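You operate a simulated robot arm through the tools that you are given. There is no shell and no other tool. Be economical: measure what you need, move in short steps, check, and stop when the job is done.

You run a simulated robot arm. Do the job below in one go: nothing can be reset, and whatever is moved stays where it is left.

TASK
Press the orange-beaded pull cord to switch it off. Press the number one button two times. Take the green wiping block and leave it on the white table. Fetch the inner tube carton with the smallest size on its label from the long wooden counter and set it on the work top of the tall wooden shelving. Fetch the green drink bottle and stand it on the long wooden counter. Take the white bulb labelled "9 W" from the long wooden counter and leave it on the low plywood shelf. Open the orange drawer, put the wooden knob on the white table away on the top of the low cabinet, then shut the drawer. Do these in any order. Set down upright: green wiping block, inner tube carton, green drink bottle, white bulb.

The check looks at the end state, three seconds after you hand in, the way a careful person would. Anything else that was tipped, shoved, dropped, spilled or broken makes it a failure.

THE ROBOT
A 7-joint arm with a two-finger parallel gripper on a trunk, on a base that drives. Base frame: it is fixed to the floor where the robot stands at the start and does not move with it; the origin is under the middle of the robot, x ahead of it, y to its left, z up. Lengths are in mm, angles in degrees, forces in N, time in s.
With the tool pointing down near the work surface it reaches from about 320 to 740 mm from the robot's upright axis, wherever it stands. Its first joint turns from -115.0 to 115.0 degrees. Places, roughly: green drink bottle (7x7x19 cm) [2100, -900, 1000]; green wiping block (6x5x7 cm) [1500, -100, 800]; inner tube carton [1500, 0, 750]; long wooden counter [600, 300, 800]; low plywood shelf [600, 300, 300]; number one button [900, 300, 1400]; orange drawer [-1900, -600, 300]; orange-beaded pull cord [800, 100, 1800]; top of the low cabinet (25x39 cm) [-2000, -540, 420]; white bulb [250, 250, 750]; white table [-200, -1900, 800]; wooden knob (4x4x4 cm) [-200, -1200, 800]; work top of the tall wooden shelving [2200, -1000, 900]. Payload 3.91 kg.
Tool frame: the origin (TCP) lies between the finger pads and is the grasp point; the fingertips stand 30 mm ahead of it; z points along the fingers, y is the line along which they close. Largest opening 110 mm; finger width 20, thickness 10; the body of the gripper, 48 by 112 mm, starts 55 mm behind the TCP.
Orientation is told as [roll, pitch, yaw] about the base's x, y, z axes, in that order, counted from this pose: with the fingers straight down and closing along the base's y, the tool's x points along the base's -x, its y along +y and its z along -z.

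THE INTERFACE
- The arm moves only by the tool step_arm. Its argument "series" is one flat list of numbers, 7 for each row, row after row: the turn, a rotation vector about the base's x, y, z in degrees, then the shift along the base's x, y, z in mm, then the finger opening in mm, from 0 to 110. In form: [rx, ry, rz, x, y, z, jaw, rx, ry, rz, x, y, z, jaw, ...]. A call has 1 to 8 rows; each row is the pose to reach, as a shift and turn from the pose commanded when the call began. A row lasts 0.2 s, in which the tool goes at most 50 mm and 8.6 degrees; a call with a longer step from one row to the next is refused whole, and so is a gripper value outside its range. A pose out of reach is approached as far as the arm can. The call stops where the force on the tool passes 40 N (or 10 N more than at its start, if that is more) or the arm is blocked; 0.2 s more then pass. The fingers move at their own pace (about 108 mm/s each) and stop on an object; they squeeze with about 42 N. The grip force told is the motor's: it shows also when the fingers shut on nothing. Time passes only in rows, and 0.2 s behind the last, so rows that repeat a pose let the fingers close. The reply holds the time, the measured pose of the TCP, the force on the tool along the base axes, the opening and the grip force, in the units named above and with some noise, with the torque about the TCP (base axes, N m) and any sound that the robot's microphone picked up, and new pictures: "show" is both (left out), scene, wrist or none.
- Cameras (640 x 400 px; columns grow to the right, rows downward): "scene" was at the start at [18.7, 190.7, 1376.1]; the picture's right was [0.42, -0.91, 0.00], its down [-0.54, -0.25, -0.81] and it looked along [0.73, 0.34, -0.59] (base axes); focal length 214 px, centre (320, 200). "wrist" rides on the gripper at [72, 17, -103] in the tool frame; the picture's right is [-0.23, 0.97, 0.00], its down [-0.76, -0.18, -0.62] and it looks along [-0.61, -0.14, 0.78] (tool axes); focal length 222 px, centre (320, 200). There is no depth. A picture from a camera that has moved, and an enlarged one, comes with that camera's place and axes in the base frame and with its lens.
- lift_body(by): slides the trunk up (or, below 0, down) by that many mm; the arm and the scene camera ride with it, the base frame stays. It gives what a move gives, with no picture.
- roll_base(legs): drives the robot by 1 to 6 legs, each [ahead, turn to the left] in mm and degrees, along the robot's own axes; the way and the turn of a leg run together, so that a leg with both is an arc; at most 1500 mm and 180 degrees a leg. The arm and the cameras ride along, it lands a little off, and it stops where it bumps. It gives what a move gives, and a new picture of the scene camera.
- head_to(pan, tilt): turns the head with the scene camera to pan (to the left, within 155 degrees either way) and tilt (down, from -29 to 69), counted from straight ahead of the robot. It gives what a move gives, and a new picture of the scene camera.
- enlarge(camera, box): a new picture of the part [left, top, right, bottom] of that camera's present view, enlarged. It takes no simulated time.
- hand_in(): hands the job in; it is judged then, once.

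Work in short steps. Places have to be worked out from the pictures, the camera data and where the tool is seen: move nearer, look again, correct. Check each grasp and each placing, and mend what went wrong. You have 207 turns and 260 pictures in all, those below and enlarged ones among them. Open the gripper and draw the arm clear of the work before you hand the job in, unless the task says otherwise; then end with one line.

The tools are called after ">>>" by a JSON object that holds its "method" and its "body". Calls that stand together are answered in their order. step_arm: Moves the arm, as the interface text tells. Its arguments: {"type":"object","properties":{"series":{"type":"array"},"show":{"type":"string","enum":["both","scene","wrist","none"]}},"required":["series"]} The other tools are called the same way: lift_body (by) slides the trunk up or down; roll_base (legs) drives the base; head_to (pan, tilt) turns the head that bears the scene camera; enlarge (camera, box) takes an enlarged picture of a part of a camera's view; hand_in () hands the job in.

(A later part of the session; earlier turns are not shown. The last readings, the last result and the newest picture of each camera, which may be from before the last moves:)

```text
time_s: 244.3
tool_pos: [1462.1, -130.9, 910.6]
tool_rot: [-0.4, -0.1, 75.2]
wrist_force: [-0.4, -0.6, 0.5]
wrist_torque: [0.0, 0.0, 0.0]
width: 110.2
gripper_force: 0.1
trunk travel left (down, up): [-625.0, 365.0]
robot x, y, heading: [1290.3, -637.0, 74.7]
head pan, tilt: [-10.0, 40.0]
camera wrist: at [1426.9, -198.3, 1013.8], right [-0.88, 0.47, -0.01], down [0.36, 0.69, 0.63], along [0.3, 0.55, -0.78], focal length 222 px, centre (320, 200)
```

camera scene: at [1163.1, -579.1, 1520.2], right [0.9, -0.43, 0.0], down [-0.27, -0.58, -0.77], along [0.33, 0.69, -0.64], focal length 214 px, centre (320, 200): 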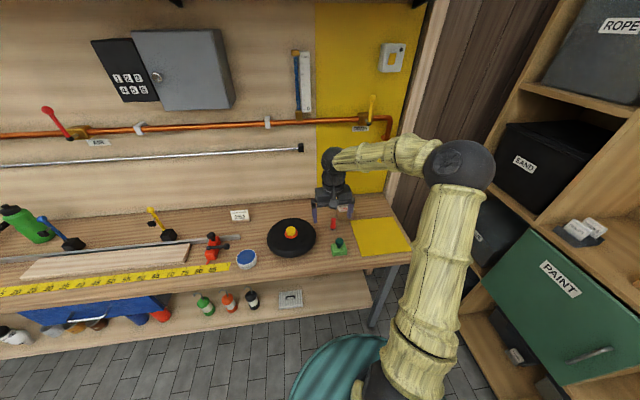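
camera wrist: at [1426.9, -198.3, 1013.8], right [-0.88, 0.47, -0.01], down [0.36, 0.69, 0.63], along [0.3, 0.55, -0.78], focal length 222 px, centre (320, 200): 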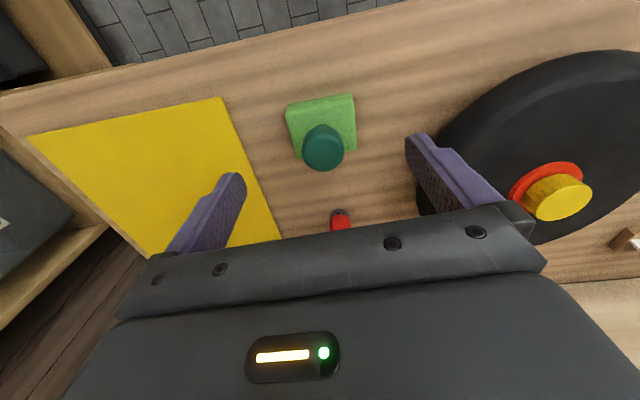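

Base centre ≈ (1459, −138). Descend with an 86 mm opening and grip the base with fingertips.

>>> {"method": "step_arm", "body": {"series": [0, 0, 0, -3, -7, -25, 86, 0, 0, 0, -3, -7, -55, 86, 0, 0, 0, -3, -7, -78, 86, 0, 0, 0, -3, -7, -78, 60, 0, 0, 0, -3, -7, -78, 45, 0, 0, 0, -3, -7, -78, 45]}}

```text
time_s: 245.7
tool_pos: [1461.0, -140.7, 830.9]
tool_rot: [-0.4, 0.0, 75.1]
wrist_force: [0.8, 0.6, 0.5]
wrist_torque: [0.02, 0.01, -0.03]
width: 57.6
gripper_force: 41.8
trunk travel left (down, up): [-625.0, 365.0]
robot x, y, heading: [1291.6, -640.7, 74.6]
head pan, tilt: [-10.0, 40.0]
camera scene: at [1163.2, -579.1, 1520.2], right [0.9, -0.43, 0.0], down [-0.27, -0.58, -0.77], along [0.33, 0.69, -0.64], focal length 214 px, centre (320, 200)
camera wrist: at [1425.2, -206.7, 933.8], right [-0.88, 0.47, -0.01], down [0.36, 0.69, 0.62], along [0.3, 0.55, -0.78], focal length 222 px, centre (320, 200)
```

scene: 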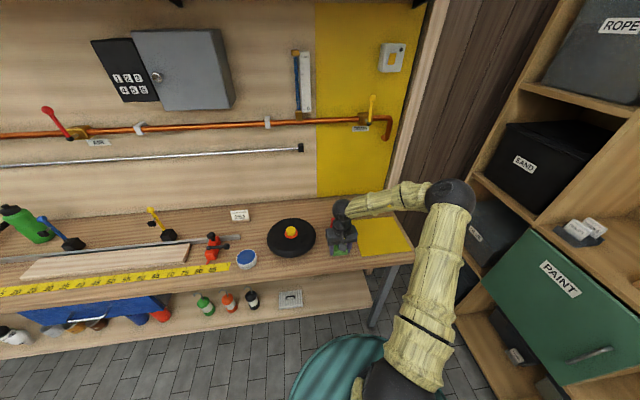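
wrist: 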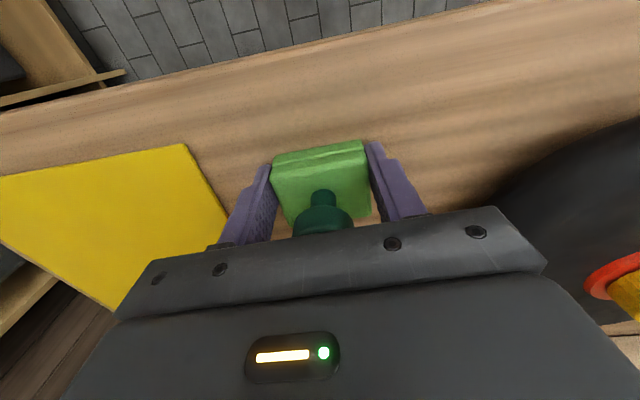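

Block gripped. Lift, then drive to the white table's near end.

>>> {"method": "step_arm", "body": {"series": [0, 0, 0, 0, 0, 45, 45, 0, 0, 0, 0, 0, 90, 45, 0, 0, 0, 0, 0, 135, 45, 0, 0, 0, 0, -10, 180, 45, 0, 0, 0, -5, -25, 220, 45], "show": "wrist"}}

>>> {"method": "roll_base", "body": {"legs": [[0, 101], [1081, 0], [0, 74]]}}

>>> {"method": "head_to", "body": {"pan": 0, "tilt": 35}}

```text
time_s: 246.9
tool_pos: [1452.7, -161.1, 1055.2]
tool_rot: [-0.4, 0.0, 75.1]
wrist_force: [-0.2, 0.1, 0.2]
wrist_torque: [-0.01, -0.04, 0.01]
width: 57.7
gripper_force: 42.0
trunk travel left (down, up): [-625.0, 365.0]
robot x, y, heading: [1292.4, -639.2, 74.8]
head pan, tilt: [-10.0, 40.0]
camera wrist: at [1417.6, -229.2, 1157.1], right [-0.88, 0.47, -0.01], down [0.36, 0.69, 0.63], along [0.3, 0.55, -0.78], focal length 222 px, centre (320, 200)
```

wrist: 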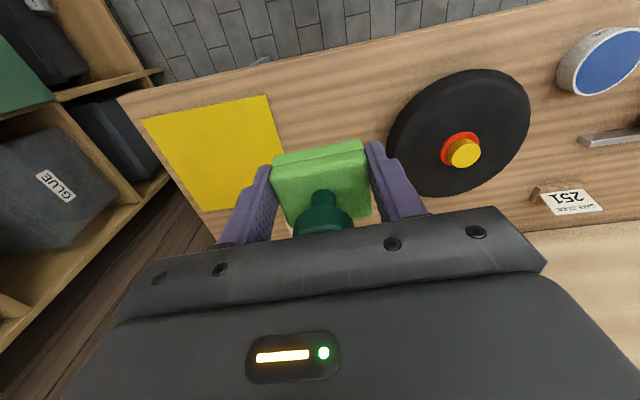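

```text
time_s: 264.2
tool_pos: [28.9, -1015.5, 1054.0]
tool_rot: [-0.4, 0.0, -109.3]
wrist_force: [0.8, -1.9, -0.8]
wrist_torque: [-0.02, 0.01, -0.03]
width: 57.3
gripper_force: 42.0
trunk travel left (down, up): [-625.0, 365.0]
robot x, y, heading: [230.1, -552.9, -109.8]
head pan, tilt: [-10.0, 40.0]
camera scene: at [347.7, -619.4, 1520.2], right [-0.87, 0.49, 0.0], down [0.32, 0.56, -0.77], along [-0.38, -0.67, -0.64], focal length 214 px, centre (320, 200)
```

scene: 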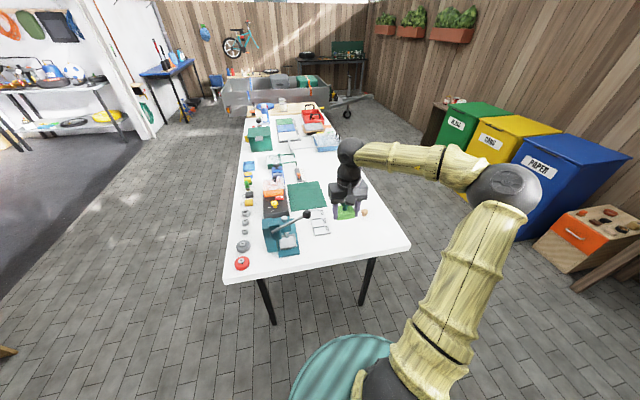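

```text
time_s: 264.9
tool_pos: [28.6, -1015.6, 1054.6]
tool_rot: [-0.4, 0.0, -109.3]
wrist_force: [0.2, -0.4, -0.5]
wrist_torque: [0.02, 0.03, -0.03]
width: 57.6
gripper_force: 42.2
trunk travel left (down, up): [-625.0, 365.0]
robot x, y, heading: [227.6, -552.6, -109.6]
head pan, tilt: [0.0, 35.0]
camera scene: at [360.0, -628.4, 1527.8], right [-0.94, 0.34, 0.0], down [0.19, 0.54, -0.82], along [-0.28, -0.77, -0.57], focal length 214 px, centre (320, 200)
```

scene: 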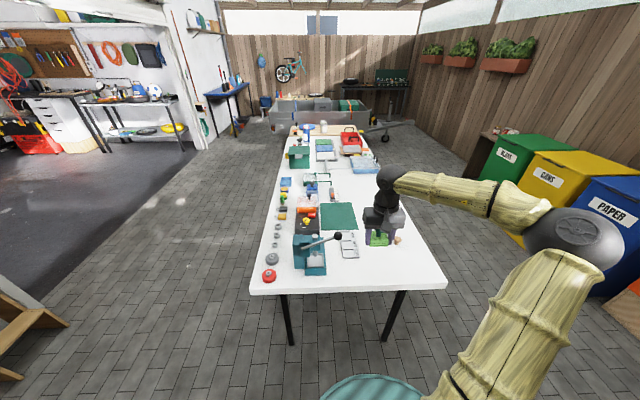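

Free table spot at ≈ (−95, −1080), clear of the knob and tray. Move over it and down to 860.

>>> {"method": "step_arm", "body": {"series": [0, 0, 0, -40, -22, 0, 45, 0, 0, 0, -82, -44, -20, 45, 0, 0, 0, -124, -65, -40, 45, 0, 0, 0, -124, -65, -85, 45, 0, 0, 0, -124, -65, -130, 45, 0, 0, 0, -124, -65, -170, 45]}}

```text
refused: row 2 steps farther than a row can; nothing moved
```

>>> {"method": "step_arm", "body": {"series": [0, 0, 0, -40, -21, 0, 45, 0, 0, 0, -80, -42, -10, 45, 0, 0, 0, -120, -63, -20, 45, 0, 0, 0, -124, -65, -65, 45, 0, 0, 0, -124, -65, -110, 45, 0, 0, 0, -124, -65, -150, 45, 0, 0, 0, -124, -65, -170, 45]}}

```text
time_s: 266.5
tool_pos: [-96.3, -1082.2, 881.6]
tool_rot: [-0.5, 0.0, -109.4]
wrist_force: [0.2, 1.0, -1.0]
wrist_torque: [0.02, -0.02, -0.02]
width: 57.2
gripper_force: 42.1
trunk travel left (down, up): [-625.0, 365.0]
robot x, y, heading: [228.0, -553.2, -109.8]
head pan, tilt: [0.0, 35.0]
camera scene: at [359.9, -628.6, 1527.8], right [-0.94, 0.34, 0.0], down [0.19, 0.54, -0.82], along [-0.28, -0.77, -0.57], focal length 214 px, centre (320, 200)
camera wrist: at [-54.1, -1020.7, 984.8], right [0.84, -0.54, -0.01], down [-0.42, -0.66, 0.63], along [-0.34, -0.53, -0.78], focal length 222 px, centre (320, 200)
```

scene: 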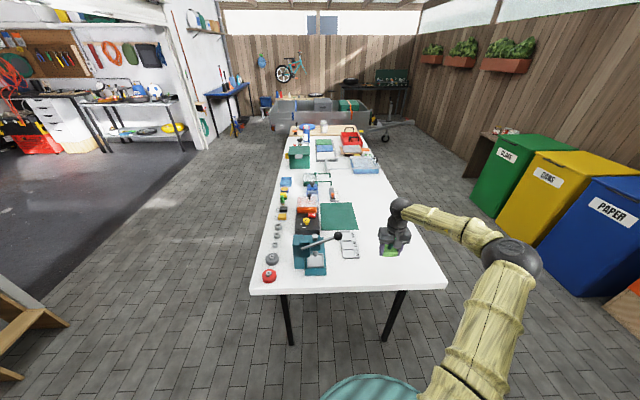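
wrist: 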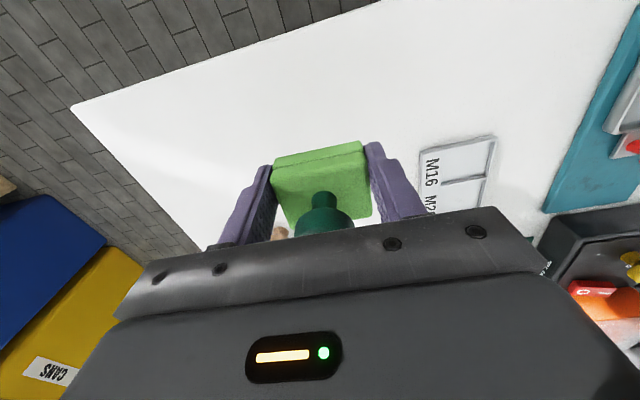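

Clear. Lower gradually.

>>> {"method": "step_arm", "body": {"series": [0, 0, 0, 0, 0, -20, 45, 0, 0, 0, 0, 0, -35, 45, 0, 0, 0, 0, 0, -40, 45], "show": "wrist"}}

>>> {"method": "step_arm", "body": {"series": [0, 0, 0, 0, 0, -3, 45, 0, 0, 0, 0, 0, -6, 45], "show": "none"}}

```text
time_s: 267.3
tool_pos: [-95.9, -1083.2, 841.9]
tool_rot: [-0.4, 0.0, -109.4]
wrist_force: [-0.2, 0.1, 0.0]
wrist_torque: [-0.02, 0.04, 0.02]
width: 57.1
gripper_force: 41.5
trunk travel left (down, up): [-625.0, 365.0]
robot x, y, heading: [227.7, -550.7, -109.6]
head pan, tilt: [0.0, 35.0]
camera wrist: at [-54.8, -1021.6, 945.0], right [0.84, -0.54, -0.01], down [-0.42, -0.66, 0.62], along [-0.34, -0.52, -0.78], focal length 222 px, centre (320, 200)
```

wrist: 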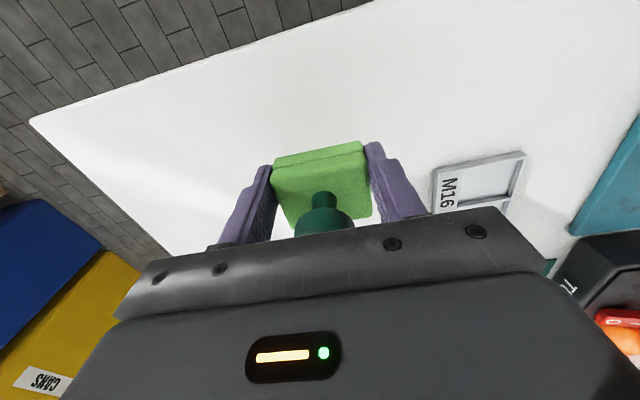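

```text
time_s: 267.9
tool_pos: [-95.0, -1081.8, 836.8]
tool_rot: [-0.3, 0.1, -109.3]
wrist_force: [0.5, 0.3, -1.3]
wrist_torque: [0.02, -0.03, 0.0]
width: 57.3
gripper_force: 42.1
trunk travel left (down, up): [-625.0, 365.0]
robot x, y, heading: [228.0, -553.5, -109.7]
head pan, tilt: [0.0, 35.0]
```

>>> {"method": "step_arm", "body": {"series": [0, 0, 0, 0, 0, -4, 45, 0, 0, 0, 0, 0, -8, 45, 0, 0, 0, 0, 0, -11, 45], "show": "wrist"}}

```text
time_s: 268.7
tool_pos: [-96.5, -1081.4, 828.1]
tool_rot: [-0.5, 0.0, -109.3]
wrist_force: [-0.5, 0.1, -0.6]
wrist_torque: [0.03, -0.03, 0.01]
width: 57.4
gripper_force: 42.3
trunk travel left (down, up): [-625.0, 365.0]
robot x, y, heading: [227.0, -551.2, -109.7]
head pan, tilt: [0.0, 35.0]
camera wrist: at [-54.6, -1020.2, 930.1], right [0.84, -0.54, -0.01], down [-0.42, -0.66, 0.62], along [-0.34, -0.52, -0.78], focal length 222 px, centre (320, 200)
```

wrist: 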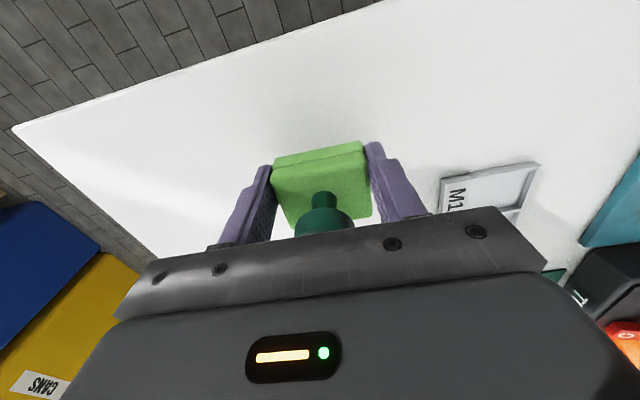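

>>> {"method": "step_arm", "body": {"series": [0, 0, 0, 0, 0, -4, 45, 0, 0, 0, 0, 0, -8, 45, 0, 0, 0, 0, 0, -12, 45, 0, 0, 0, 0, 0, -16, 45], "show": "none"}}

```text
time_s: 269.7
tool_pos: [-96.0, -1082.3, 810.7]
tool_rot: [-0.4, 0.0, -109.3]
wrist_force: [0.3, 0.3, -0.6]
wrist_torque: [0.01, 0.0, 0.05]
width: 57.6
gripper_force: 41.9
trunk travel left (down, up): [-625.0, 365.0]
robot x, y, heading: [232.5, -552.2, -109.7]
head pan, tilt: [0.0, 35.0]
```

Still free; the table is lower than the counter. Continue.

>>> {"method": "step_arm", "body": {"series": [0, 0, 0, 0, 0, -4, 45, 0, 0, 0, 0, 0, -8, 45, 0, 0, 0, 0, 0, -12, 45], "show": "none"}}

>>> {"method": "step_arm", "body": {"series": [0, 0, 0, 0, 0, -4, 45, 0, 0, 0, 0, 0, -8, 45], "show": "wrist"}}

```text
time_s: 270.5
tool_pos: [-96.2, -1080.4, 798.4]
tool_rot: [-0.3, 0.0, -109.3]
wrist_force: [0.0, 0.4, -0.5]
wrist_torque: [-0.01, -0.01, 0.0]
width: 57.3
gripper_force: 42.3
trunk travel left (down, up): [-625.0, 365.0]
robot x, y, heading: [228.8, -555.4, -109.8]
head pan, tilt: [0.0, 35.0]
```

```text
time_s: 271.1
tool_pos: [-96.2, -1080.7, 790.8]
tool_rot: [-0.4, -0.1, -109.3]
wrist_force: [-0.3, 1.1, 4.1]
wrist_torque: [-0.01, -0.15, 0.0]
width: 57.4
gripper_force: 41.9
trunk travel left (down, up): [-625.0, 365.0]
robot x, y, heading: [226.8, -552.8, -109.5]
head pan, tilt: [0.0, 35.0]
camera wrist: at [-54.1, -1018.8, 893.6], right [0.84, -0.54, -0.01], down [-0.41, -0.66, 0.63], along [-0.34, -0.53, -0.78], focal length 222 px, centre (320, 200)
```

wrist: 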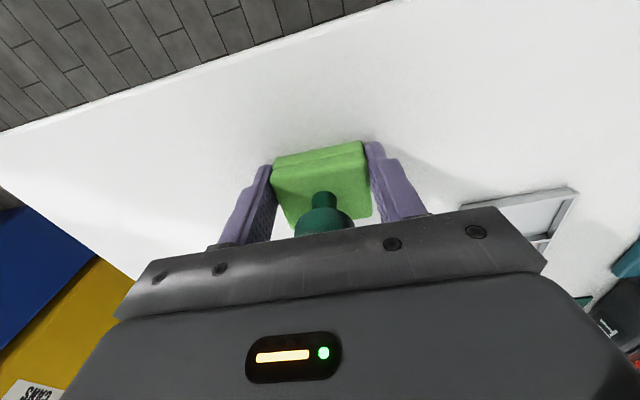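

Touching (4 N) at 791, so table ≈ 755. Release and rise.

>>> {"method": "step_arm", "body": {"series": [0, 0, 0, 0, 0, -1, 45, 0, 0, 0, 0, 0, -1, 75, 0, 0, 0, 0, 0, -1, 84, 0, 0, 0, 0, 0, -1, 84, 0, 0, 0, 0, 0, 30, 84, 0, 0, 0, 0, 0, 75, 84, 0, 0, 0, 0, 0, 120, 84, 0, 0, 0, 0, 0, 160, 84]}}

```text
time_s: 272.9
tool_pos: [-94.3, -1081.3, 952.6]
tool_rot: [-0.4, 0.0, -109.3]
wrist_force: [0.3, -0.7, -0.6]
wrist_torque: [0.0, 0.02, 0.0]
width: 84.0
gripper_force: 0.0
trunk travel left (down, up): [-625.0, 365.0]
robot x, y, heading: [228.4, -549.8, -109.9]
head pan, tilt: [0.0, 35.0]
camera scene: at [360.4, -628.1, 1527.7], right [-0.94, 0.34, 0.0], down [0.19, 0.54, -0.82], along [-0.28, -0.77, -0.57], focal length 214 px, centre (320, 200)
camera wrist: at [-53.1, -1020.6, 1054.3], right [0.84, -0.54, -0.01], down [-0.42, -0.66, 0.62], along [-0.34, -0.53, -0.78], focal length 222 px, centre (320, 200)
```

scene: 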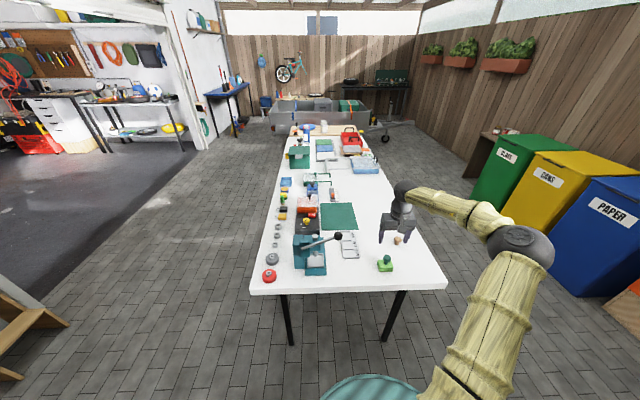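
wrist: 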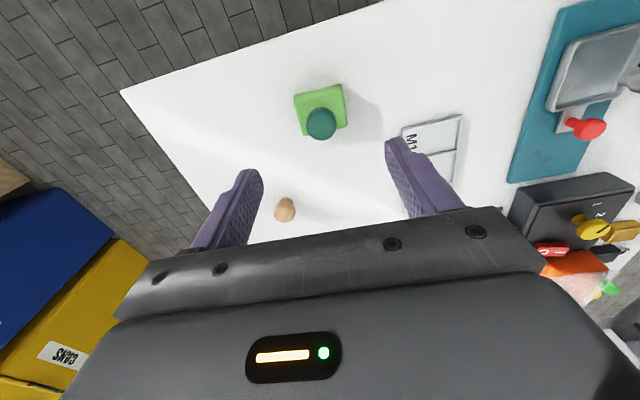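

Block stands. Now look toward the low cabinet.

>>> {"method": "head_to", "body": {"pan": -68, "tilt": 22}}

>>> {"method": "enlarge", "body": {"camera": "scene", "box": [260, 120, 420, 220]}}

```text
time_s: 274.3
tool_pos: [-94.6, -1081.8, 950.6]
tool_rot: [-0.5, 0.0, -109.3]
wrist_force: [1.2, 0.8, 0.6]
wrist_torque: [0.04, -0.02, -0.01]
width: 84.0
gripper_force: 0.0
trunk travel left (down, up): [-625.0, 365.0]
robot x, y, heading: [224.7, -551.2, -109.6]
head pan, tilt: [-68.0, 22.0]
camera scene: at [297.0, -549.3, 1548.4], right [-0.04, 1.0, 0.0], down [0.37, 0.02, -0.93], along [-0.93, -0.04, -0.37], focal length 214 px, centre (320, 200)
```

scene: 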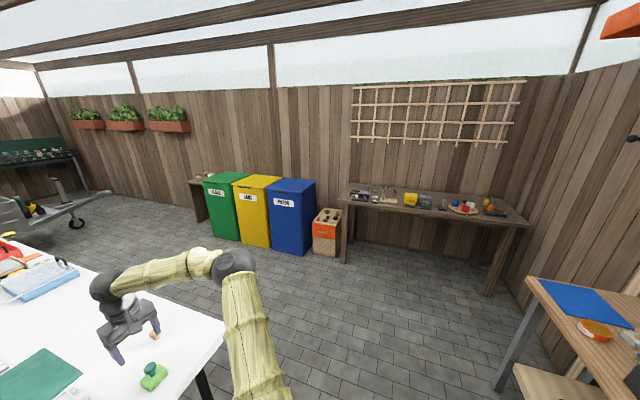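

```text
4.00 times, centred on (340, 170) of scene
camera zoom: at [297.0, -549.3, 1548.4], right [-0.04, 1.0, 0.0], down [0.37, 0.02, -0.93], along [-0.93, -0.04, -0.37], focal length 858 px, centre (240, 320)
```

zoom: 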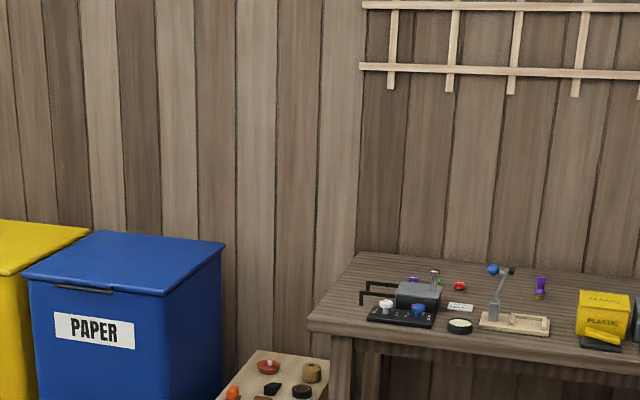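

Drive toward the cabinet to inspect it.

>>> {"method": "roll_base", "body": {"legs": [[0, -70], [1150, 0]]}}

>>> {"method": "head_to", "body": {"pan": 0, "tilt": 45}}

```text
time_s: 285.4
tool_pos: [-1536.6, -480.5, 951.2]
tool_rot: [-0.4, 0.0, -177.9]
wrist_force: [0.6, -0.4, 0.1]
wrist_torque: [-0.05, 0.03, 0.01]
width: 84.2
gripper_force: 0.0
trunk travel left (down, up): [-625.0, 365.0]
robot x, y, heading: [-925.6, -585.4, -178.5]
head pan, tilt: [-68.0, 22.0]
camera scene: at [-899.3, -650.5, 1548.4], right [0.92, 0.4, 0.0], down [0.15, -0.34, -0.93], along [-0.37, 0.85, -0.37], focal length 214 px, centre (320, 200)
```

scene: 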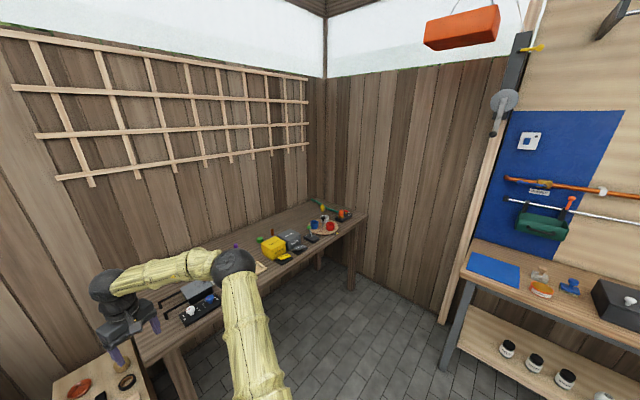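

```text
time_s: 286.8
tool_pos: [-1536.2, -479.4, 951.5]
tool_rot: [-0.4, 0.0, -177.9]
wrist_force: [0.6, 1.1, 0.5]
wrist_torque: [0.03, 0.0, 0.0]
width: 84.0
gripper_force: 0.0
trunk travel left (down, up): [-625.0, 365.0]
robot x, y, heading: [-924.4, -587.0, -178.3]
head pan, tilt: [0.0, 45.0]
camera scene: at [-943.2, -737.8, 1513.0], right [-0.03, 1.0, 0.0], down [0.71, 0.02, -0.71], along [-0.71, -0.02, -0.71], focal length 214 px, centre (320, 200)
```

scene: 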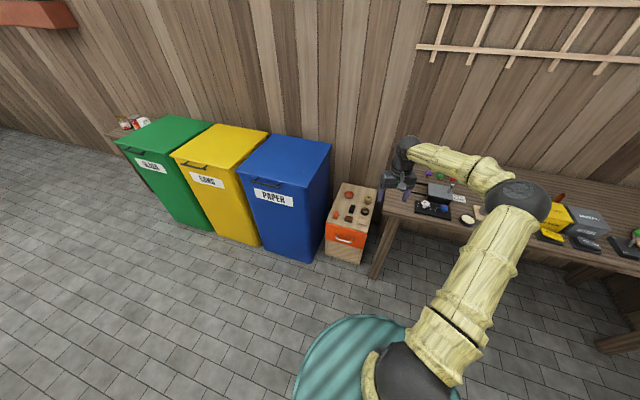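

>>> {"method": "enlarge", "body": {"camera": "scene", "box": [290, 170, 418, 270]}}

```text
4.00 times, centred on (354, 220) of scene
camera zoom: at [-943.2, -737.8, 1513.0], right [-0.03, 1.0, 0.0], down [0.71, 0.02, -0.71], along [-0.71, -0.02, -0.71], focal length 858 px, centre (184, 120)
```

zoom: 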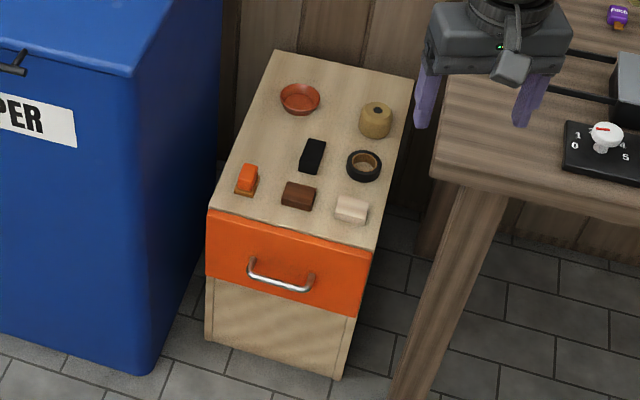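

Drawer front faces (0.96, −0.27), handle ≈ (−1768, −600, 330). Plan: grip the handle bar with a horizontal tool rolled 90°. Drive to face the drawer first.

>>> {"method": "roll_base", "body": {"legs": [[0, 52], [230, 0], [0, -69]]}}

```text
time_s: 296.5
tool_pos: [-1608.4, -471.5, 951.3]
tool_rot: [-0.4, 0.0, 162.9]
wrist_force: [0.0, 0.1, 0.2]
wrist_torque: [0.01, 0.02, 0.02]
width: 84.0
gripper_force: 0.0
trunk travel left (down, up): [-625.0, 365.0]
robot x, y, heading: [-1065.4, -779.2, 162.6]
head pan, tilt: [0.0, 45.0]
camera scene: at [-1134.1, -912.1, 1513.0], right [0.3, 0.95, 0.0], down [0.67, -0.21, -0.71], along [-0.67, 0.21, -0.71], focal length 214 px, centre (320, 200)
```

scene: 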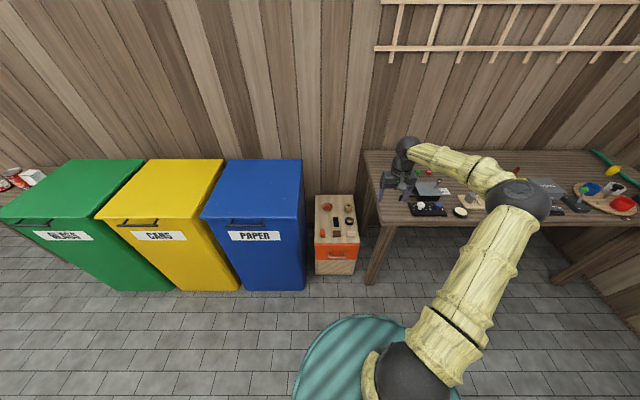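

Aligned squarely with the cabinet. Bring the tool in front and tilt it toward horizontal.

>>> {"method": "step_arm", "body": {"series": [2.5, 8.1, 0, 16, -40, 0, 60, 5.1, 16.2, 0, 33, -80, 0, 60, 7.6, 24.3, 0, 50, -120, 0, 60, 10.2, 32.4, 0, 66, -159, 0, 60, 12.7, 40.5, 0, 66, -159, 0, 60, 15.2, 48.7, 0, 66, -159, 0, 60, 17.8, 56.8, 0, 66, -159, 0, 60, 20.3, 64.9, 0, 66, -159, 0, 60], "show": "none"}}

>>> {"method": "step_arm", "body": {"series": [2.2, 7.2, 0, 0, 0, 0, 60, 4.5, 14.3, 0, 0, 0, 0, 60, 6.6, 21, 0, 0, 0, 0, 60]}}

```text
time_s: 298.3
tool_pos: [-1577.6, -622.7, 951.4]
tool_rot: [-0.8, -68.1, 163.0]
wrist_force: [0.6, 0.2, -0.6]
wrist_torque: [0.0, -0.01, 0.01]
width: 60.0
gripper_force: 0.1
out of reach, approached as far as the arm can: row 7, 8
trunk travel left (down, up): [-625.0, 365.0]
robot x, y, heading: [-1064.0, -773.8, 162.6]
head pan, tilt: [0.0, 45.0]
```

```text
time_s: 299.1
tool_pos: [-1577.8, -622.0, 950.4]
tool_rot: [-131.0, -89.7, -66.7]
wrist_force: [1.0, 0.3, 0.6]
wrist_torque: [0.03, -0.04, 0.02]
width: 59.9
gripper_force: 0.1
out of reach, approached as far as the arm can: row 1, 2
trunk travel left (down, up): [-625.0, 365.0]
robot x, y, heading: [-1064.8, -773.1, 162.3]
head pan, tilt: [0.0, 45.0]
camera scene: at [-1133.9, -911.3, 1513.1], right [0.3, 0.95, 0.0], down [0.67, -0.21, -0.71], along [-0.67, 0.21, -0.71], focal length 214 px, centre (320, 200)
camera wrist: at [-1483.6, -671.0, 877.1], right [-0.3, -0.93, 0.22], down [0.65, -0.02, 0.76], along [-0.7, 0.37, 0.61], focal length 222 px, centre (320, 200)
```

scene: 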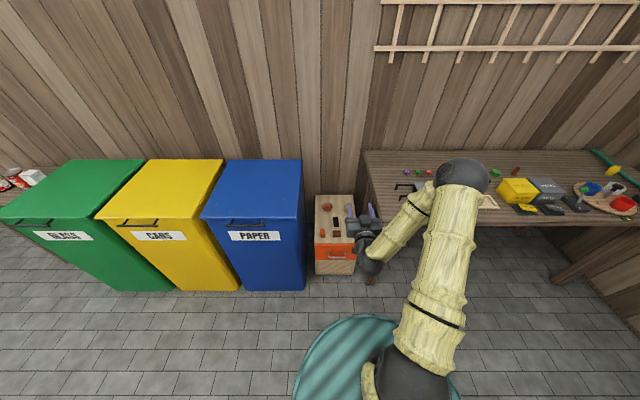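
wrist: 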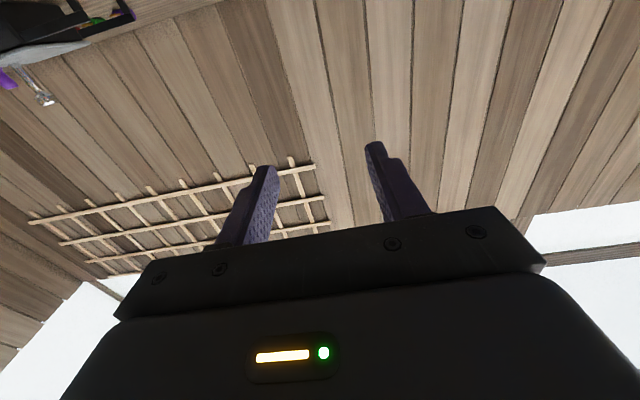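

Horizontal. Now roll 90° about the tool axis.

>>> {"method": "step_arm", "body": {"series": [8, -2.5, 0, 0, 0, 0, 60, 16, -5, 0, 0, 0, 0, 60, 24, -7.5, 0, 0, 0, 0, 60, 32, -10, 0, 0, 0, 0, 60, 40, -12.5, 0, 0, 0, 0, 60, 48, -15, 0, 0, 0, 0, 60, 56, -17.5, 0, 0, 0, 0, 60, 64, -20, 0, 0, 0, 0, 60], "show": "none"}}

>>> {"method": "step_arm", "body": {"series": [7.3, -2.3, 0, 0, 0, 0, 60, 14.6, -4.6, 0, 0, 0, 0, 60, 21.9, -6.9, 0, 0, 0, 0, 60]}}

```text
time_s: 300.9
tool_pos: [-1577.1, -623.3, 950.7]
tool_rot: [-90.4, -22.6, -107.3]
wrist_force: [0.7, -0.7, 0.1]
wrist_torque: [-0.03, 0.02, 0.01]
width: 60.1
gripper_force: 0.0
trunk travel left (down, up): [-625.0, 365.0]
robot x, y, heading: [-1064.0, -775.8, 162.5]
head pan, tilt: [0.0, 45.0]
```

```text
time_s: 301.7
tool_pos: [-1577.6, -622.4, 949.7]
tool_rot: [-90.5, 0.4, -107.3]
wrist_force: [0.3, 0.3, -0.1]
wrist_torque: [-0.01, -0.02, 0.01]
width: 60.2
gripper_force: 0.2
trunk travel left (down, up): [-625.0, 365.0]
robot x, y, heading: [-1066.9, -777.0, 162.2]
head pan, tilt: [0.0, 45.0]
camera scene: at [-1134.2, -912.4, 1513.0], right [0.3, 0.95, 0.0], down [0.67, -0.21, -0.71], along [-0.67, 0.21, -0.71], focal length 214 px, centre (320, 200)
camera wrist: at [-1456.3, -585.8, 931.3], right [-0.07, -0.21, -0.98], down [0.37, -0.91, 0.17], along [-0.93, -0.35, 0.14], focal length 222 px, centre (320, 200)
```

scene: 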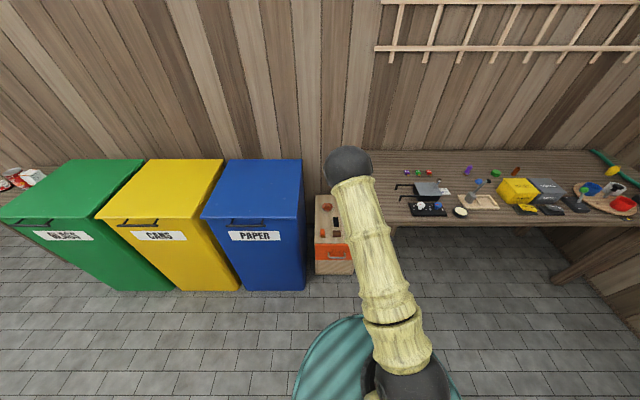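
wrist: 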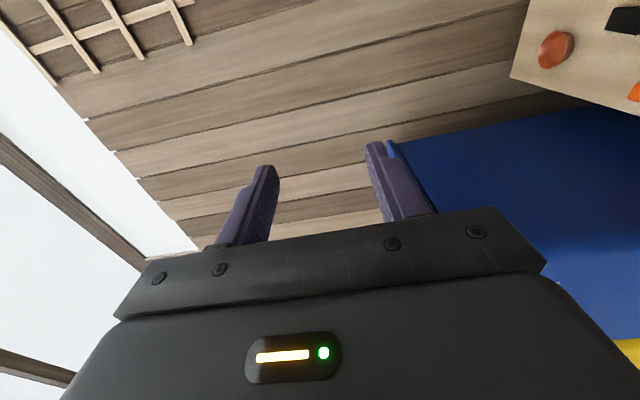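

Posture is good. Lower the trunk to handle height.

>>> {"method": "lift_body", "body": {"by": -400}}

>>> {"method": "lift_body", "body": {"by": -150}}

>>> {"method": "step_arm", "body": {"series": [0, 0, 0, 0, 0, 0, 60]}}

```text
time_s: 305.5
tool_pos: [-1575.9, -623.9, 548.8]
tool_rot: [-90.4, 0.1, -107.4]
wrist_force: [0.3, -0.9, -0.2]
wrist_torque: [0.02, -0.02, -0.01]
width: 60.4
gripper_force: 0.0
trunk travel left (down, up): [-225.0, 765.0]
robot x, y, heading: [-1063.7, -774.3, 162.2]
head pan, tilt: [0.0, 45.0]
```

```text
time_s: 307.3
tool_pos: [-1576.8, -621.9, 398.4]
tool_rot: [-90.4, 0.3, -107.3]
wrist_force: [0.4, 0.9, 0.7]
wrist_torque: [0.02, -0.04, -0.01]
width: 60.0
gripper_force: 0.2
trunk travel left (down, up): [-75.0, 915.0]
robot x, y, heading: [-1063.6, -775.0, 162.5]
head pan, tilt: [0.0, 45.0]
```

```text
time_s: 307.7
tool_pos: [-1576.5, -623.9, 399.2]
tool_rot: [-90.3, 0.2, -107.3]
wrist_force: [-0.2, 0.3, -0.1]
wrist_torque: [-0.03, -0.01, -0.03]
width: 60.2
gripper_force: 0.1
trunk travel left (down, up): [-75.0, 915.0]
robot x, y, heading: [-1064.6, -771.5, 162.6]
head pan, tilt: [0.0, 45.0]
camera scene: at [-1134.1, -912.3, 963.0], right [0.3, 0.95, 0.0], down [0.67, -0.21, -0.71], along [-0.67, 0.21, -0.71], focal length 214 px, centre (320, 200)
camera wrist: at [-1456.1, -585.8, 381.1], right [-0.07, -0.21, -0.97], down [0.37, -0.91, 0.17], along [-0.93, -0.35, 0.14], focal length 222 px, centre (320, 200)
```

scene: 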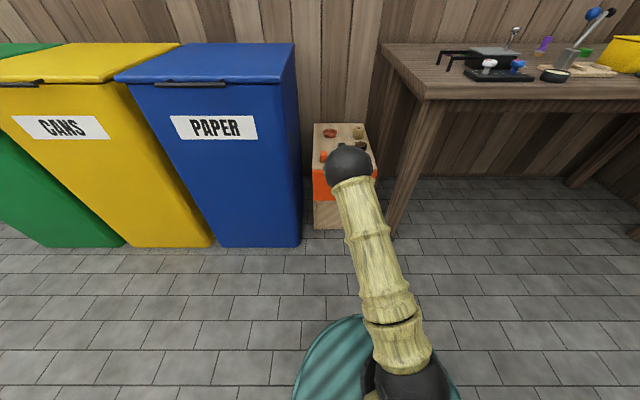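
wrist: 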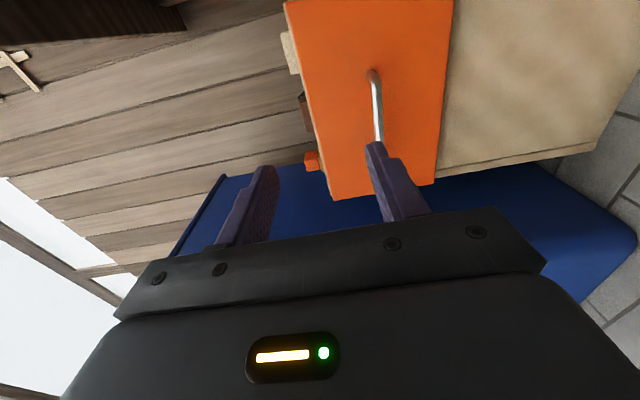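

Handle bar located at z≈333, centre ≈ (−1766, −607). Lower 66, then drive 100 forward.

>>> {"method": "lift_body", "body": {"by": -66}}

>>> {"method": "roll_base", "body": {"legs": [[100, 0]]}}

>>> {"method": "step_arm", "body": {"series": [0, 0, 0, -10, -33, 0, 60], "show": "wrist"}}

```text
time_s: 308.7
tool_pos: [-1576.7, -622.7, 332.3]
tool_rot: [-90.3, 0.2, -107.4]
wrist_force: [-0.2, 0.0, -0.2]
wrist_torque: [0.0, -0.02, -0.02]
width: 60.0
gripper_force: 0.0
trunk travel left (down, up): [-9.0, 981.0]
robot x, y, heading: [-1068.4, -773.6, 162.6]
head pan, tilt: [0.0, 45.0]
```

```text
time_s: 310.0
tool_pos: [-1672.2, -591.3, 332.6]
tool_rot: [-90.3, 0.3, -107.4]
wrist_force: [-0.8, 0.0, 0.0]
wrist_torque: [-0.01, -0.01, 0.05]
width: 59.9
gripper_force: 0.0
trunk travel left (down, up): [-9.0, 981.0]
robot x, y, heading: [-1162.9, -743.5, 162.5]
head pan, tilt: [0.0, 45.0]
camera scene: at [-1230.3, -881.8, 897.0], right [0.3, 0.95, 0.0], down [0.67, -0.21, -0.71], along [-0.67, 0.21, -0.71], focal length 214 px, centre (320, 200)
```

scene: 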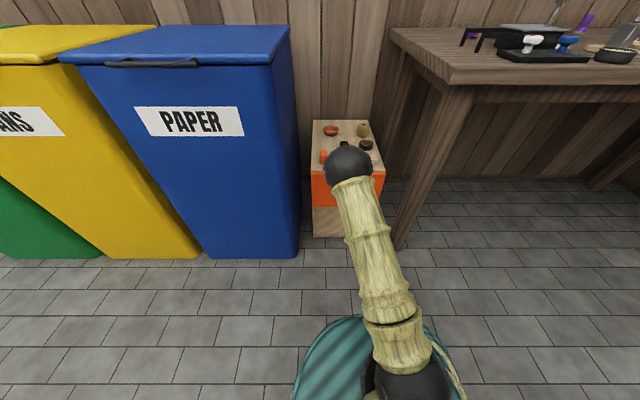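

```text
time_s: 310.4
tool_pos: [-1682.6, -623.1, 333.7]
tool_rot: [-90.4, 0.3, -107.4]
wrist_force: [-0.5, 0.9, 0.0]
wrist_torque: [-0.05, 0.03, 0.0]
width: 60.0
gripper_force: 0.2
trunk travel left (down, up): [-9.0, 981.0]
robot x, y, heading: [-1165.4, -744.9, 162.7]
head pan, tilt: [0.0, 45.0]
camera wrist: at [-1562.2, -586.8, 315.4], right [-0.07, -0.21, -0.97], down [0.37, -0.91, 0.17], along [-0.93, -0.35, 0.14], focal length 222 px, centre (320, 200)
```

wrist: 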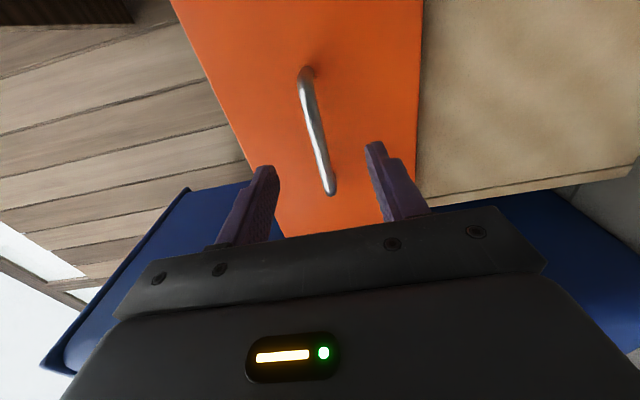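

Handle centred between fingers. Advance 62 mm.

>>> {"method": "step_arm", "body": {"series": [0, 0, 0, -30, 9, 0, 60, 0, 0, 0, -59, 18, 0, 60], "show": "wrist"}}

```text
time_s: 311.0
tool_pos: [-1743.4, -606.7, 333.2]
tool_rot: [-90.3, 0.2, -107.4]
wrist_force: [0.4, 0.6, 1.0]
wrist_torque: [-0.01, 0.01, -0.04]
width: 60.0
gripper_force: 0.1
trunk travel left (down, up): [-9.0, 981.0]
robot x, y, heading: [-1162.0, -741.9, 162.4]
head pan, tilt: [0.0, 45.0]
camera wrist: at [-1622.8, -569.7, 316.1], right [-0.07, -0.21, -0.97], down [0.37, -0.91, 0.17], along [-0.93, -0.35, 0.14], focal length 222 px, centre (320, 200)
```

wrist: 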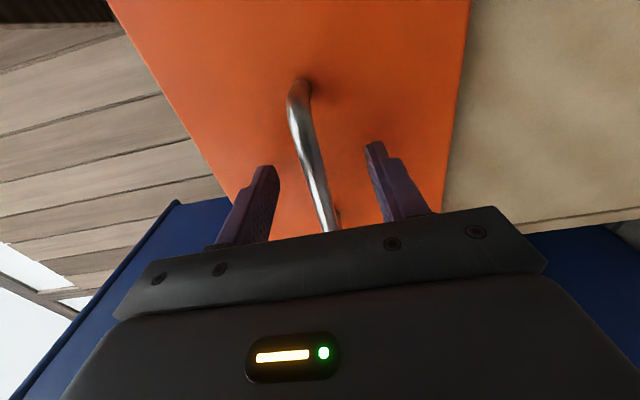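

Bar lies between the pads. Close.

>>> {"method": "step_arm", "body": {"series": [0, 0, 0, -3, 1, 0, 30, 0, 0, 0, -3, 1, 0, 5, 0, 0, 0, -3, 1, 0, 0], "show": "wrist"}}

```text
time_s: 311.8
tool_pos: [-1745.7, -606.6, 335.3]
tool_rot: [-90.6, 0.1, -107.4]
wrist_force: [0.6, -0.9, 12.6]
wrist_torque: [-0.17, 0.07, 0.15]
width: 11.6
gripper_force: 45.3
trunk travel left (down, up): [-9.0, 981.0]
robot x, y, heading: [-1162.7, -746.3, 162.1]
head pan, tilt: [0.0, 45.0]
camera wrist: at [-1625.4, -568.9, 316.5], right [-0.08, -0.21, -0.97], down [0.37, -0.91, 0.17], along [-0.93, -0.35, 0.15], focal length 222 px, centre (320, 200)
```

wrist: 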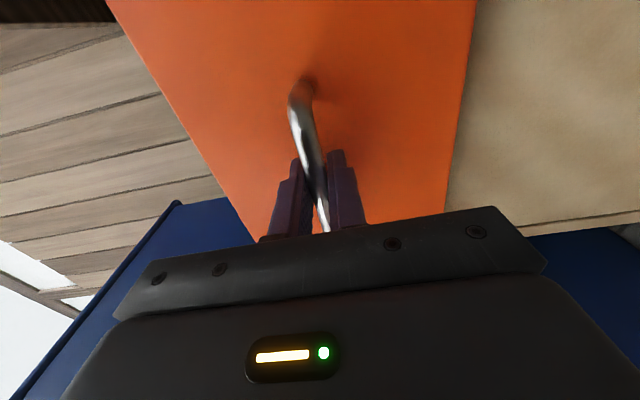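

Gripped the bar. Pull the drawer by backing the base 160 mm.

>>> {"method": "roll_base", "body": {"legs": [[-160, 0]]}}

>>> {"method": "step_arm", "body": {"series": [0, 0, 0, 0, 0, 0, 0], "show": "wrist"}}

```text
time_s: 313.3
tool_pos: [-1592.4, -655.0, 335.3]
tool_rot: [-90.6, 0.4, -107.4]
wrist_force: [5.0, 18.9, 22.4]
wrist_torque: [-0.22, 0.09, 0.14]
width: 11.5
gripper_force: 45.6
trunk travel left (down, up): [-9.0, 981.0]
robot x, y, heading: [-1006.5, -791.5, 162.6]
head pan, tilt: [0.0, 45.0]
camera scene: at [-1074.4, -930.4, 897.2], right [0.3, 0.95, 0.0], down [0.67, -0.21, -0.71], along [-0.68, 0.21, -0.71], focal length 214 px, centre (320, 200)
```

scene: 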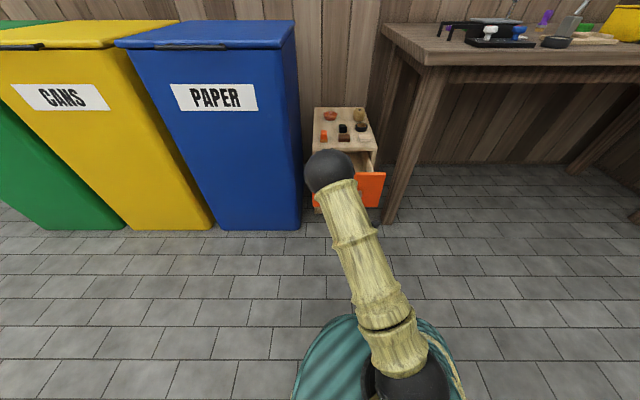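

```text
time_s: 313.7
tool_pos: [-1592.2, -654.8, 334.5]
tool_rot: [-90.7, 0.3, -107.4]
wrist_force: [-0.1, 1.0, 8.4]
wrist_torque: [-0.25, 0.18, 0.31]
width: 11.7
gripper_force: 44.6
trunk travel left (down, up): [-9.0, 981.0]
robot x, y, heading: [-1007.5, -793.9, 162.8]
head pan, tilt: [0.0, 45.0]
camera wrist: at [-1471.5, -617.8, 316.5], right [-0.08, -0.21, -0.97], down [0.37, -0.91, 0.17], along [-0.93, -0.35, 0.15], focal length 222 px, centre (320, 200)
```

wrist: 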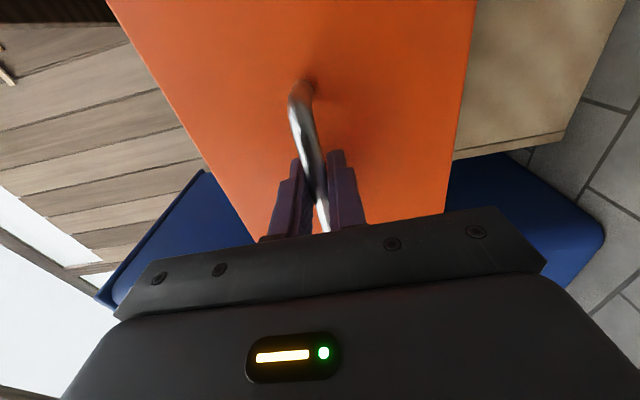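

Drawer open ~155 mm. Release, back away, raise the trunk.

>>> {"method": "step_arm", "body": {"series": [0, 0, 0, 0, 0, 0, 40, 0, 0, 0, 0, 0, 0, 70, 0, 0, 0, 0, 0, 0, 70], "show": "none"}}

>>> {"method": "roll_base", "body": {"legs": [[-200, 0]]}}

>>> {"method": "lift_body", "body": {"by": 400}}

>>> {"method": "lift_body", "body": {"by": 200}}

>>> {"method": "step_arm", "body": {"series": [-8, 2.5, 0, 0, 0, 0, 70, -16, 5, 0, 0, 0, 0, 70, -24, 7.5, 0, 0, 0, 0, 70, -32, 10, 0, 0, 0, 0, 70, -40, 12.5, 0, 0, 0, 0, 70, -48, 15, 0, 0, 0, 0, 70, -56, 17.5, 0, 0, 0, 0, 70, -64, 20, 0, 0, 0, 0, 70], "show": "none"}}

>>> {"method": "step_arm", "body": {"series": [-7.3, 2.3, 0, 0, 0, 0, 70, -14.6, 4.6, 0, 0, 0, 0, 70, -21.9, 6.9, 0, 0, 0, 0, 70], "show": "scene"}}

```text
time_s: 314.5
tool_pos: [-1592.2, -654.9, 333.6]
tool_rot: [-90.3, 0.3, -107.4]
wrist_force: [-0.9, 0.7, -0.1]
wrist_torque: [0.0, 0.0, 0.04]
width: 70.2
gripper_force: 0.0
trunk travel left (down, up): [-9.0, 981.0]
robot x, y, heading: [-1010.2, -792.1, 162.7]
head pan, tilt: [0.0, 45.0]
```

```text
time_s: 316.3
tool_pos: [-1405.0, -711.7, 334.0]
tool_rot: [-90.5, 0.3, -107.6]
wrist_force: [-0.6, -0.1, -0.5]
wrist_torque: [0.04, 0.0, 0.02]
width: 69.8
gripper_force: 0.1
trunk travel left (down, up): [-9.0, 981.0]
robot x, y, heading: [-823.2, -850.7, 162.4]
head pan, tilt: [0.0, 45.0]
camera scene: at [-890.1, -989.0, 897.0], right [0.3, 0.95, 0.0], down [0.67, -0.21, -0.71], along [-0.67, 0.21, -0.71], focal length 214 px, centre (320, 200)
```

scene: 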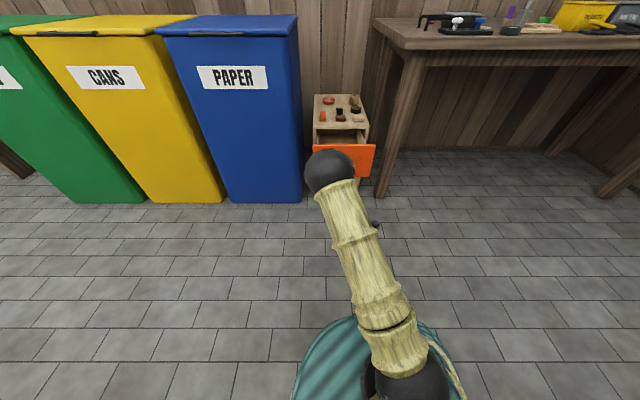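

```text
time_s: 320.1
tool_pos: [-1406.3, -711.4, 732.5]
tool_rot: [-90.5, 0.3, -107.5]
wrist_force: [0.6, 0.4, -0.5]
wrist_torque: [0.0, 0.01, -0.01]
width: 70.3
gripper_force: 0.0
trunk travel left (down, up): [-409.0, 581.0]
robot x, y, heading: [-826.6, -853.3, 162.4]
head pan, tilt: [0.0, 45.0]
```

```text
time_s: 322.3
tool_pos: [-1406.6, -712.2, 934.1]
tool_rot: [-90.5, 0.3, -107.6]
wrist_force: [-0.6, 0.6, 0.1]
wrist_torque: [-0.01, 0.06, -0.01]
width: 70.0
gripper_force: 0.0
trunk travel left (down, up): [-609.0, 381.0]
robot x, y, heading: [-820.6, -851.5, 162.2]
head pan, tilt: [0.0, 45.0]
```

```text
time_s: 324.1
tool_pos: [-1407.0, -712.8, 933.5]
tool_rot: [-90.0, -67.0, -107.9]
wrist_force: [-0.3, 0.3, 0.0]
wrist_torque: [0.0, 0.04, 0.0]
width: 70.0
gripper_force: 0.1
trunk travel left (down, up): [-609.0, 381.0]
robot x, y, heading: [-823.4, -847.7, 162.5]
head pan, tilt: [0.0, 45.0]
```

```text
time_s: 324.9
tool_pos: [-1405.8, -711.3, 933.7]
tool_rot: [-44.9, -89.7, -152.9]
wrist_force: [-0.2, -0.2, -0.4]
wrist_torque: [-0.02, -0.02, 0.02]
width: 70.0
gripper_force: 0.0
trunk travel left (down, up): [-609.0, 381.0]
robot x, y, heading: [-822.1, -851.7, 162.4]
head pan, tilt: [0.0, 45.0]
camera scene: at [-890.2, -988.9, 1497.0], right [0.3, 0.95, 0.0], down [0.67, -0.21, -0.71], along [-0.67, 0.21, -0.71], focal length 214 px, centre (320, 200)
```

scene: 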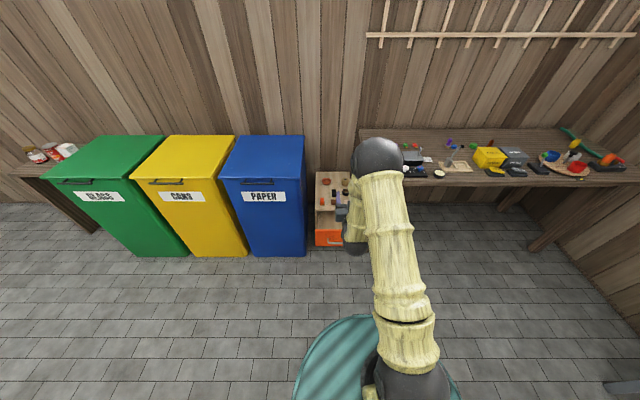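

Tilt the tool back to vertical.

>>> {"method": "step_arm", "body": {"series": [-2.5, -8.1, 0, 0, 0, 0, 70, -5.1, -16.2, 0, 0, 0, 0, 70, -7.6, -24.3, 0, 0, 0, 0, 70, -10.2, -32.4, 0, 0, 0, 0, 70, -12.7, -40.5, 0, 0, 0, 0, 70, -15.2, -48.7, 0, 0, 0, 0, 70, -17.8, -56.8, 0, 0, 0, 0, 70, -20.3, -64.9, 0, 0, 0, 0, 70], "show": "none"}}

>>> {"method": "step_arm", "body": {"series": [-2.2, -7.2, 0, 0, 0, 0, 70, -4.5, -14.3, 0, 0, 0, 0, 70, -6.6, -21, 0, 0, 0, 0, 70], "show": "scene"}}

```text
time_s: 326.7
tool_pos: [-1405.5, -711.6, 933.2]
tool_rot: [-0.6, -21.9, 163.0]
wrist_force: [-1.1, 0.0, 0.3]
wrist_torque: [0.01, 0.0, 0.0]
width: 70.2
gripper_force: 0.0
trunk travel left (down, up): [-609.0, 381.0]
robot x, y, heading: [-821.9, -850.0, 162.4]
head pan, tilt: [0.0, 45.0]
```

```text
time_s: 327.5
tool_pos: [-1405.2, -711.2, 932.6]
tool_rot: [-0.4, 0.3, 162.9]
wrist_force: [-0.4, -0.6, -0.7]
wrist_torque: [-0.06, 0.01, -0.01]
width: 69.9
gripper_force: 0.0
trunk travel left (down, up): [-609.0, 381.0]
robot x, y, heading: [-821.0, -853.7, 162.5]
head pan, tilt: [0.0, 45.0]
camera scene: at [-890.6, -988.8, 1497.0], right [0.3, 0.95, 0.0], down [0.67, -0.21, -0.71], along [-0.67, 0.21, -0.71], focal length 214 px, centre (320, 200)
```

scene: 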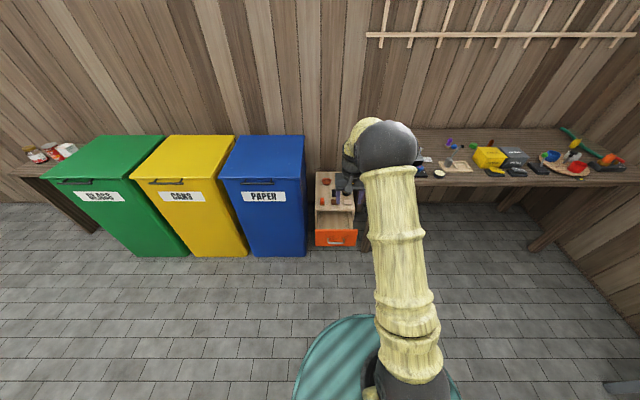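

Vertical with good posture. Turn right around to face the knob on the table.

>>> {"method": "roll_base", "body": {"legs": [[0, -180], [40, -10]]}}

>>> {"method": "step_arm", "body": {"series": [0, 0, 0, 0, 0, 0, 90], "show": "wrist"}}

```text
time_s: 339.4
tool_pos: [-224.2, -1081.6, 933.5]
tool_rot: [-0.3, 0.3, -25.0]
wrist_force: [0.1, -0.6, 0.3]
wrist_torque: [0.04, 0.02, -0.03]
width: 70.1
gripper_force: 0.1
trunk travel left (down, up): [-609.0, 381.0]
robot x, y, heading: [-784.5, -861.8, -25.0]
head pan, tilt: [0.0, 45.0]
camera scene: at [-700.8, -734.2, 1497.0], right [-0.42, -0.91, 0.0], down [-0.64, 0.3, -0.71], along [0.64, -0.3, -0.71], focal length 214 px, centre (320, 200)
```

scene: 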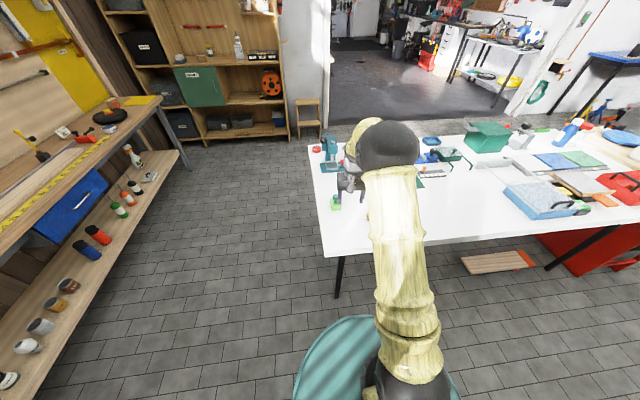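

```text
time_s: 339.8
tool_pos: [-226.2, -1080.3, 933.6]
tool_rot: [-0.5, 0.1, -24.9]
wrist_force: [1.6, -0.1, -0.2]
wrist_torque: [0.04, 0.0, -0.01]
width: 90.0
gripper_force: 0.0
trunk travel left (down, up): [-609.0, 381.0]
robot x, y, heading: [-786.1, -864.1, -24.4]
head pan, tilt: [0.0, 45.0]
camera wrist: at [-283.1, -1035.7, 1036.4], right [0.61, 0.79, -0.01], down [0.62, -0.48, 0.62], along [0.49, -0.39, -0.78], focal length 222 px, centre (320, 200)
```

wrist: 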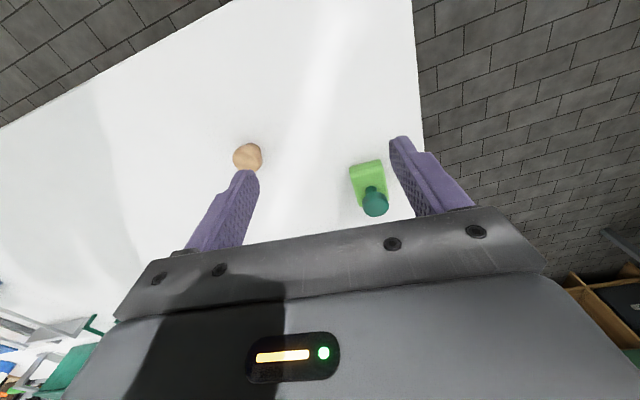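

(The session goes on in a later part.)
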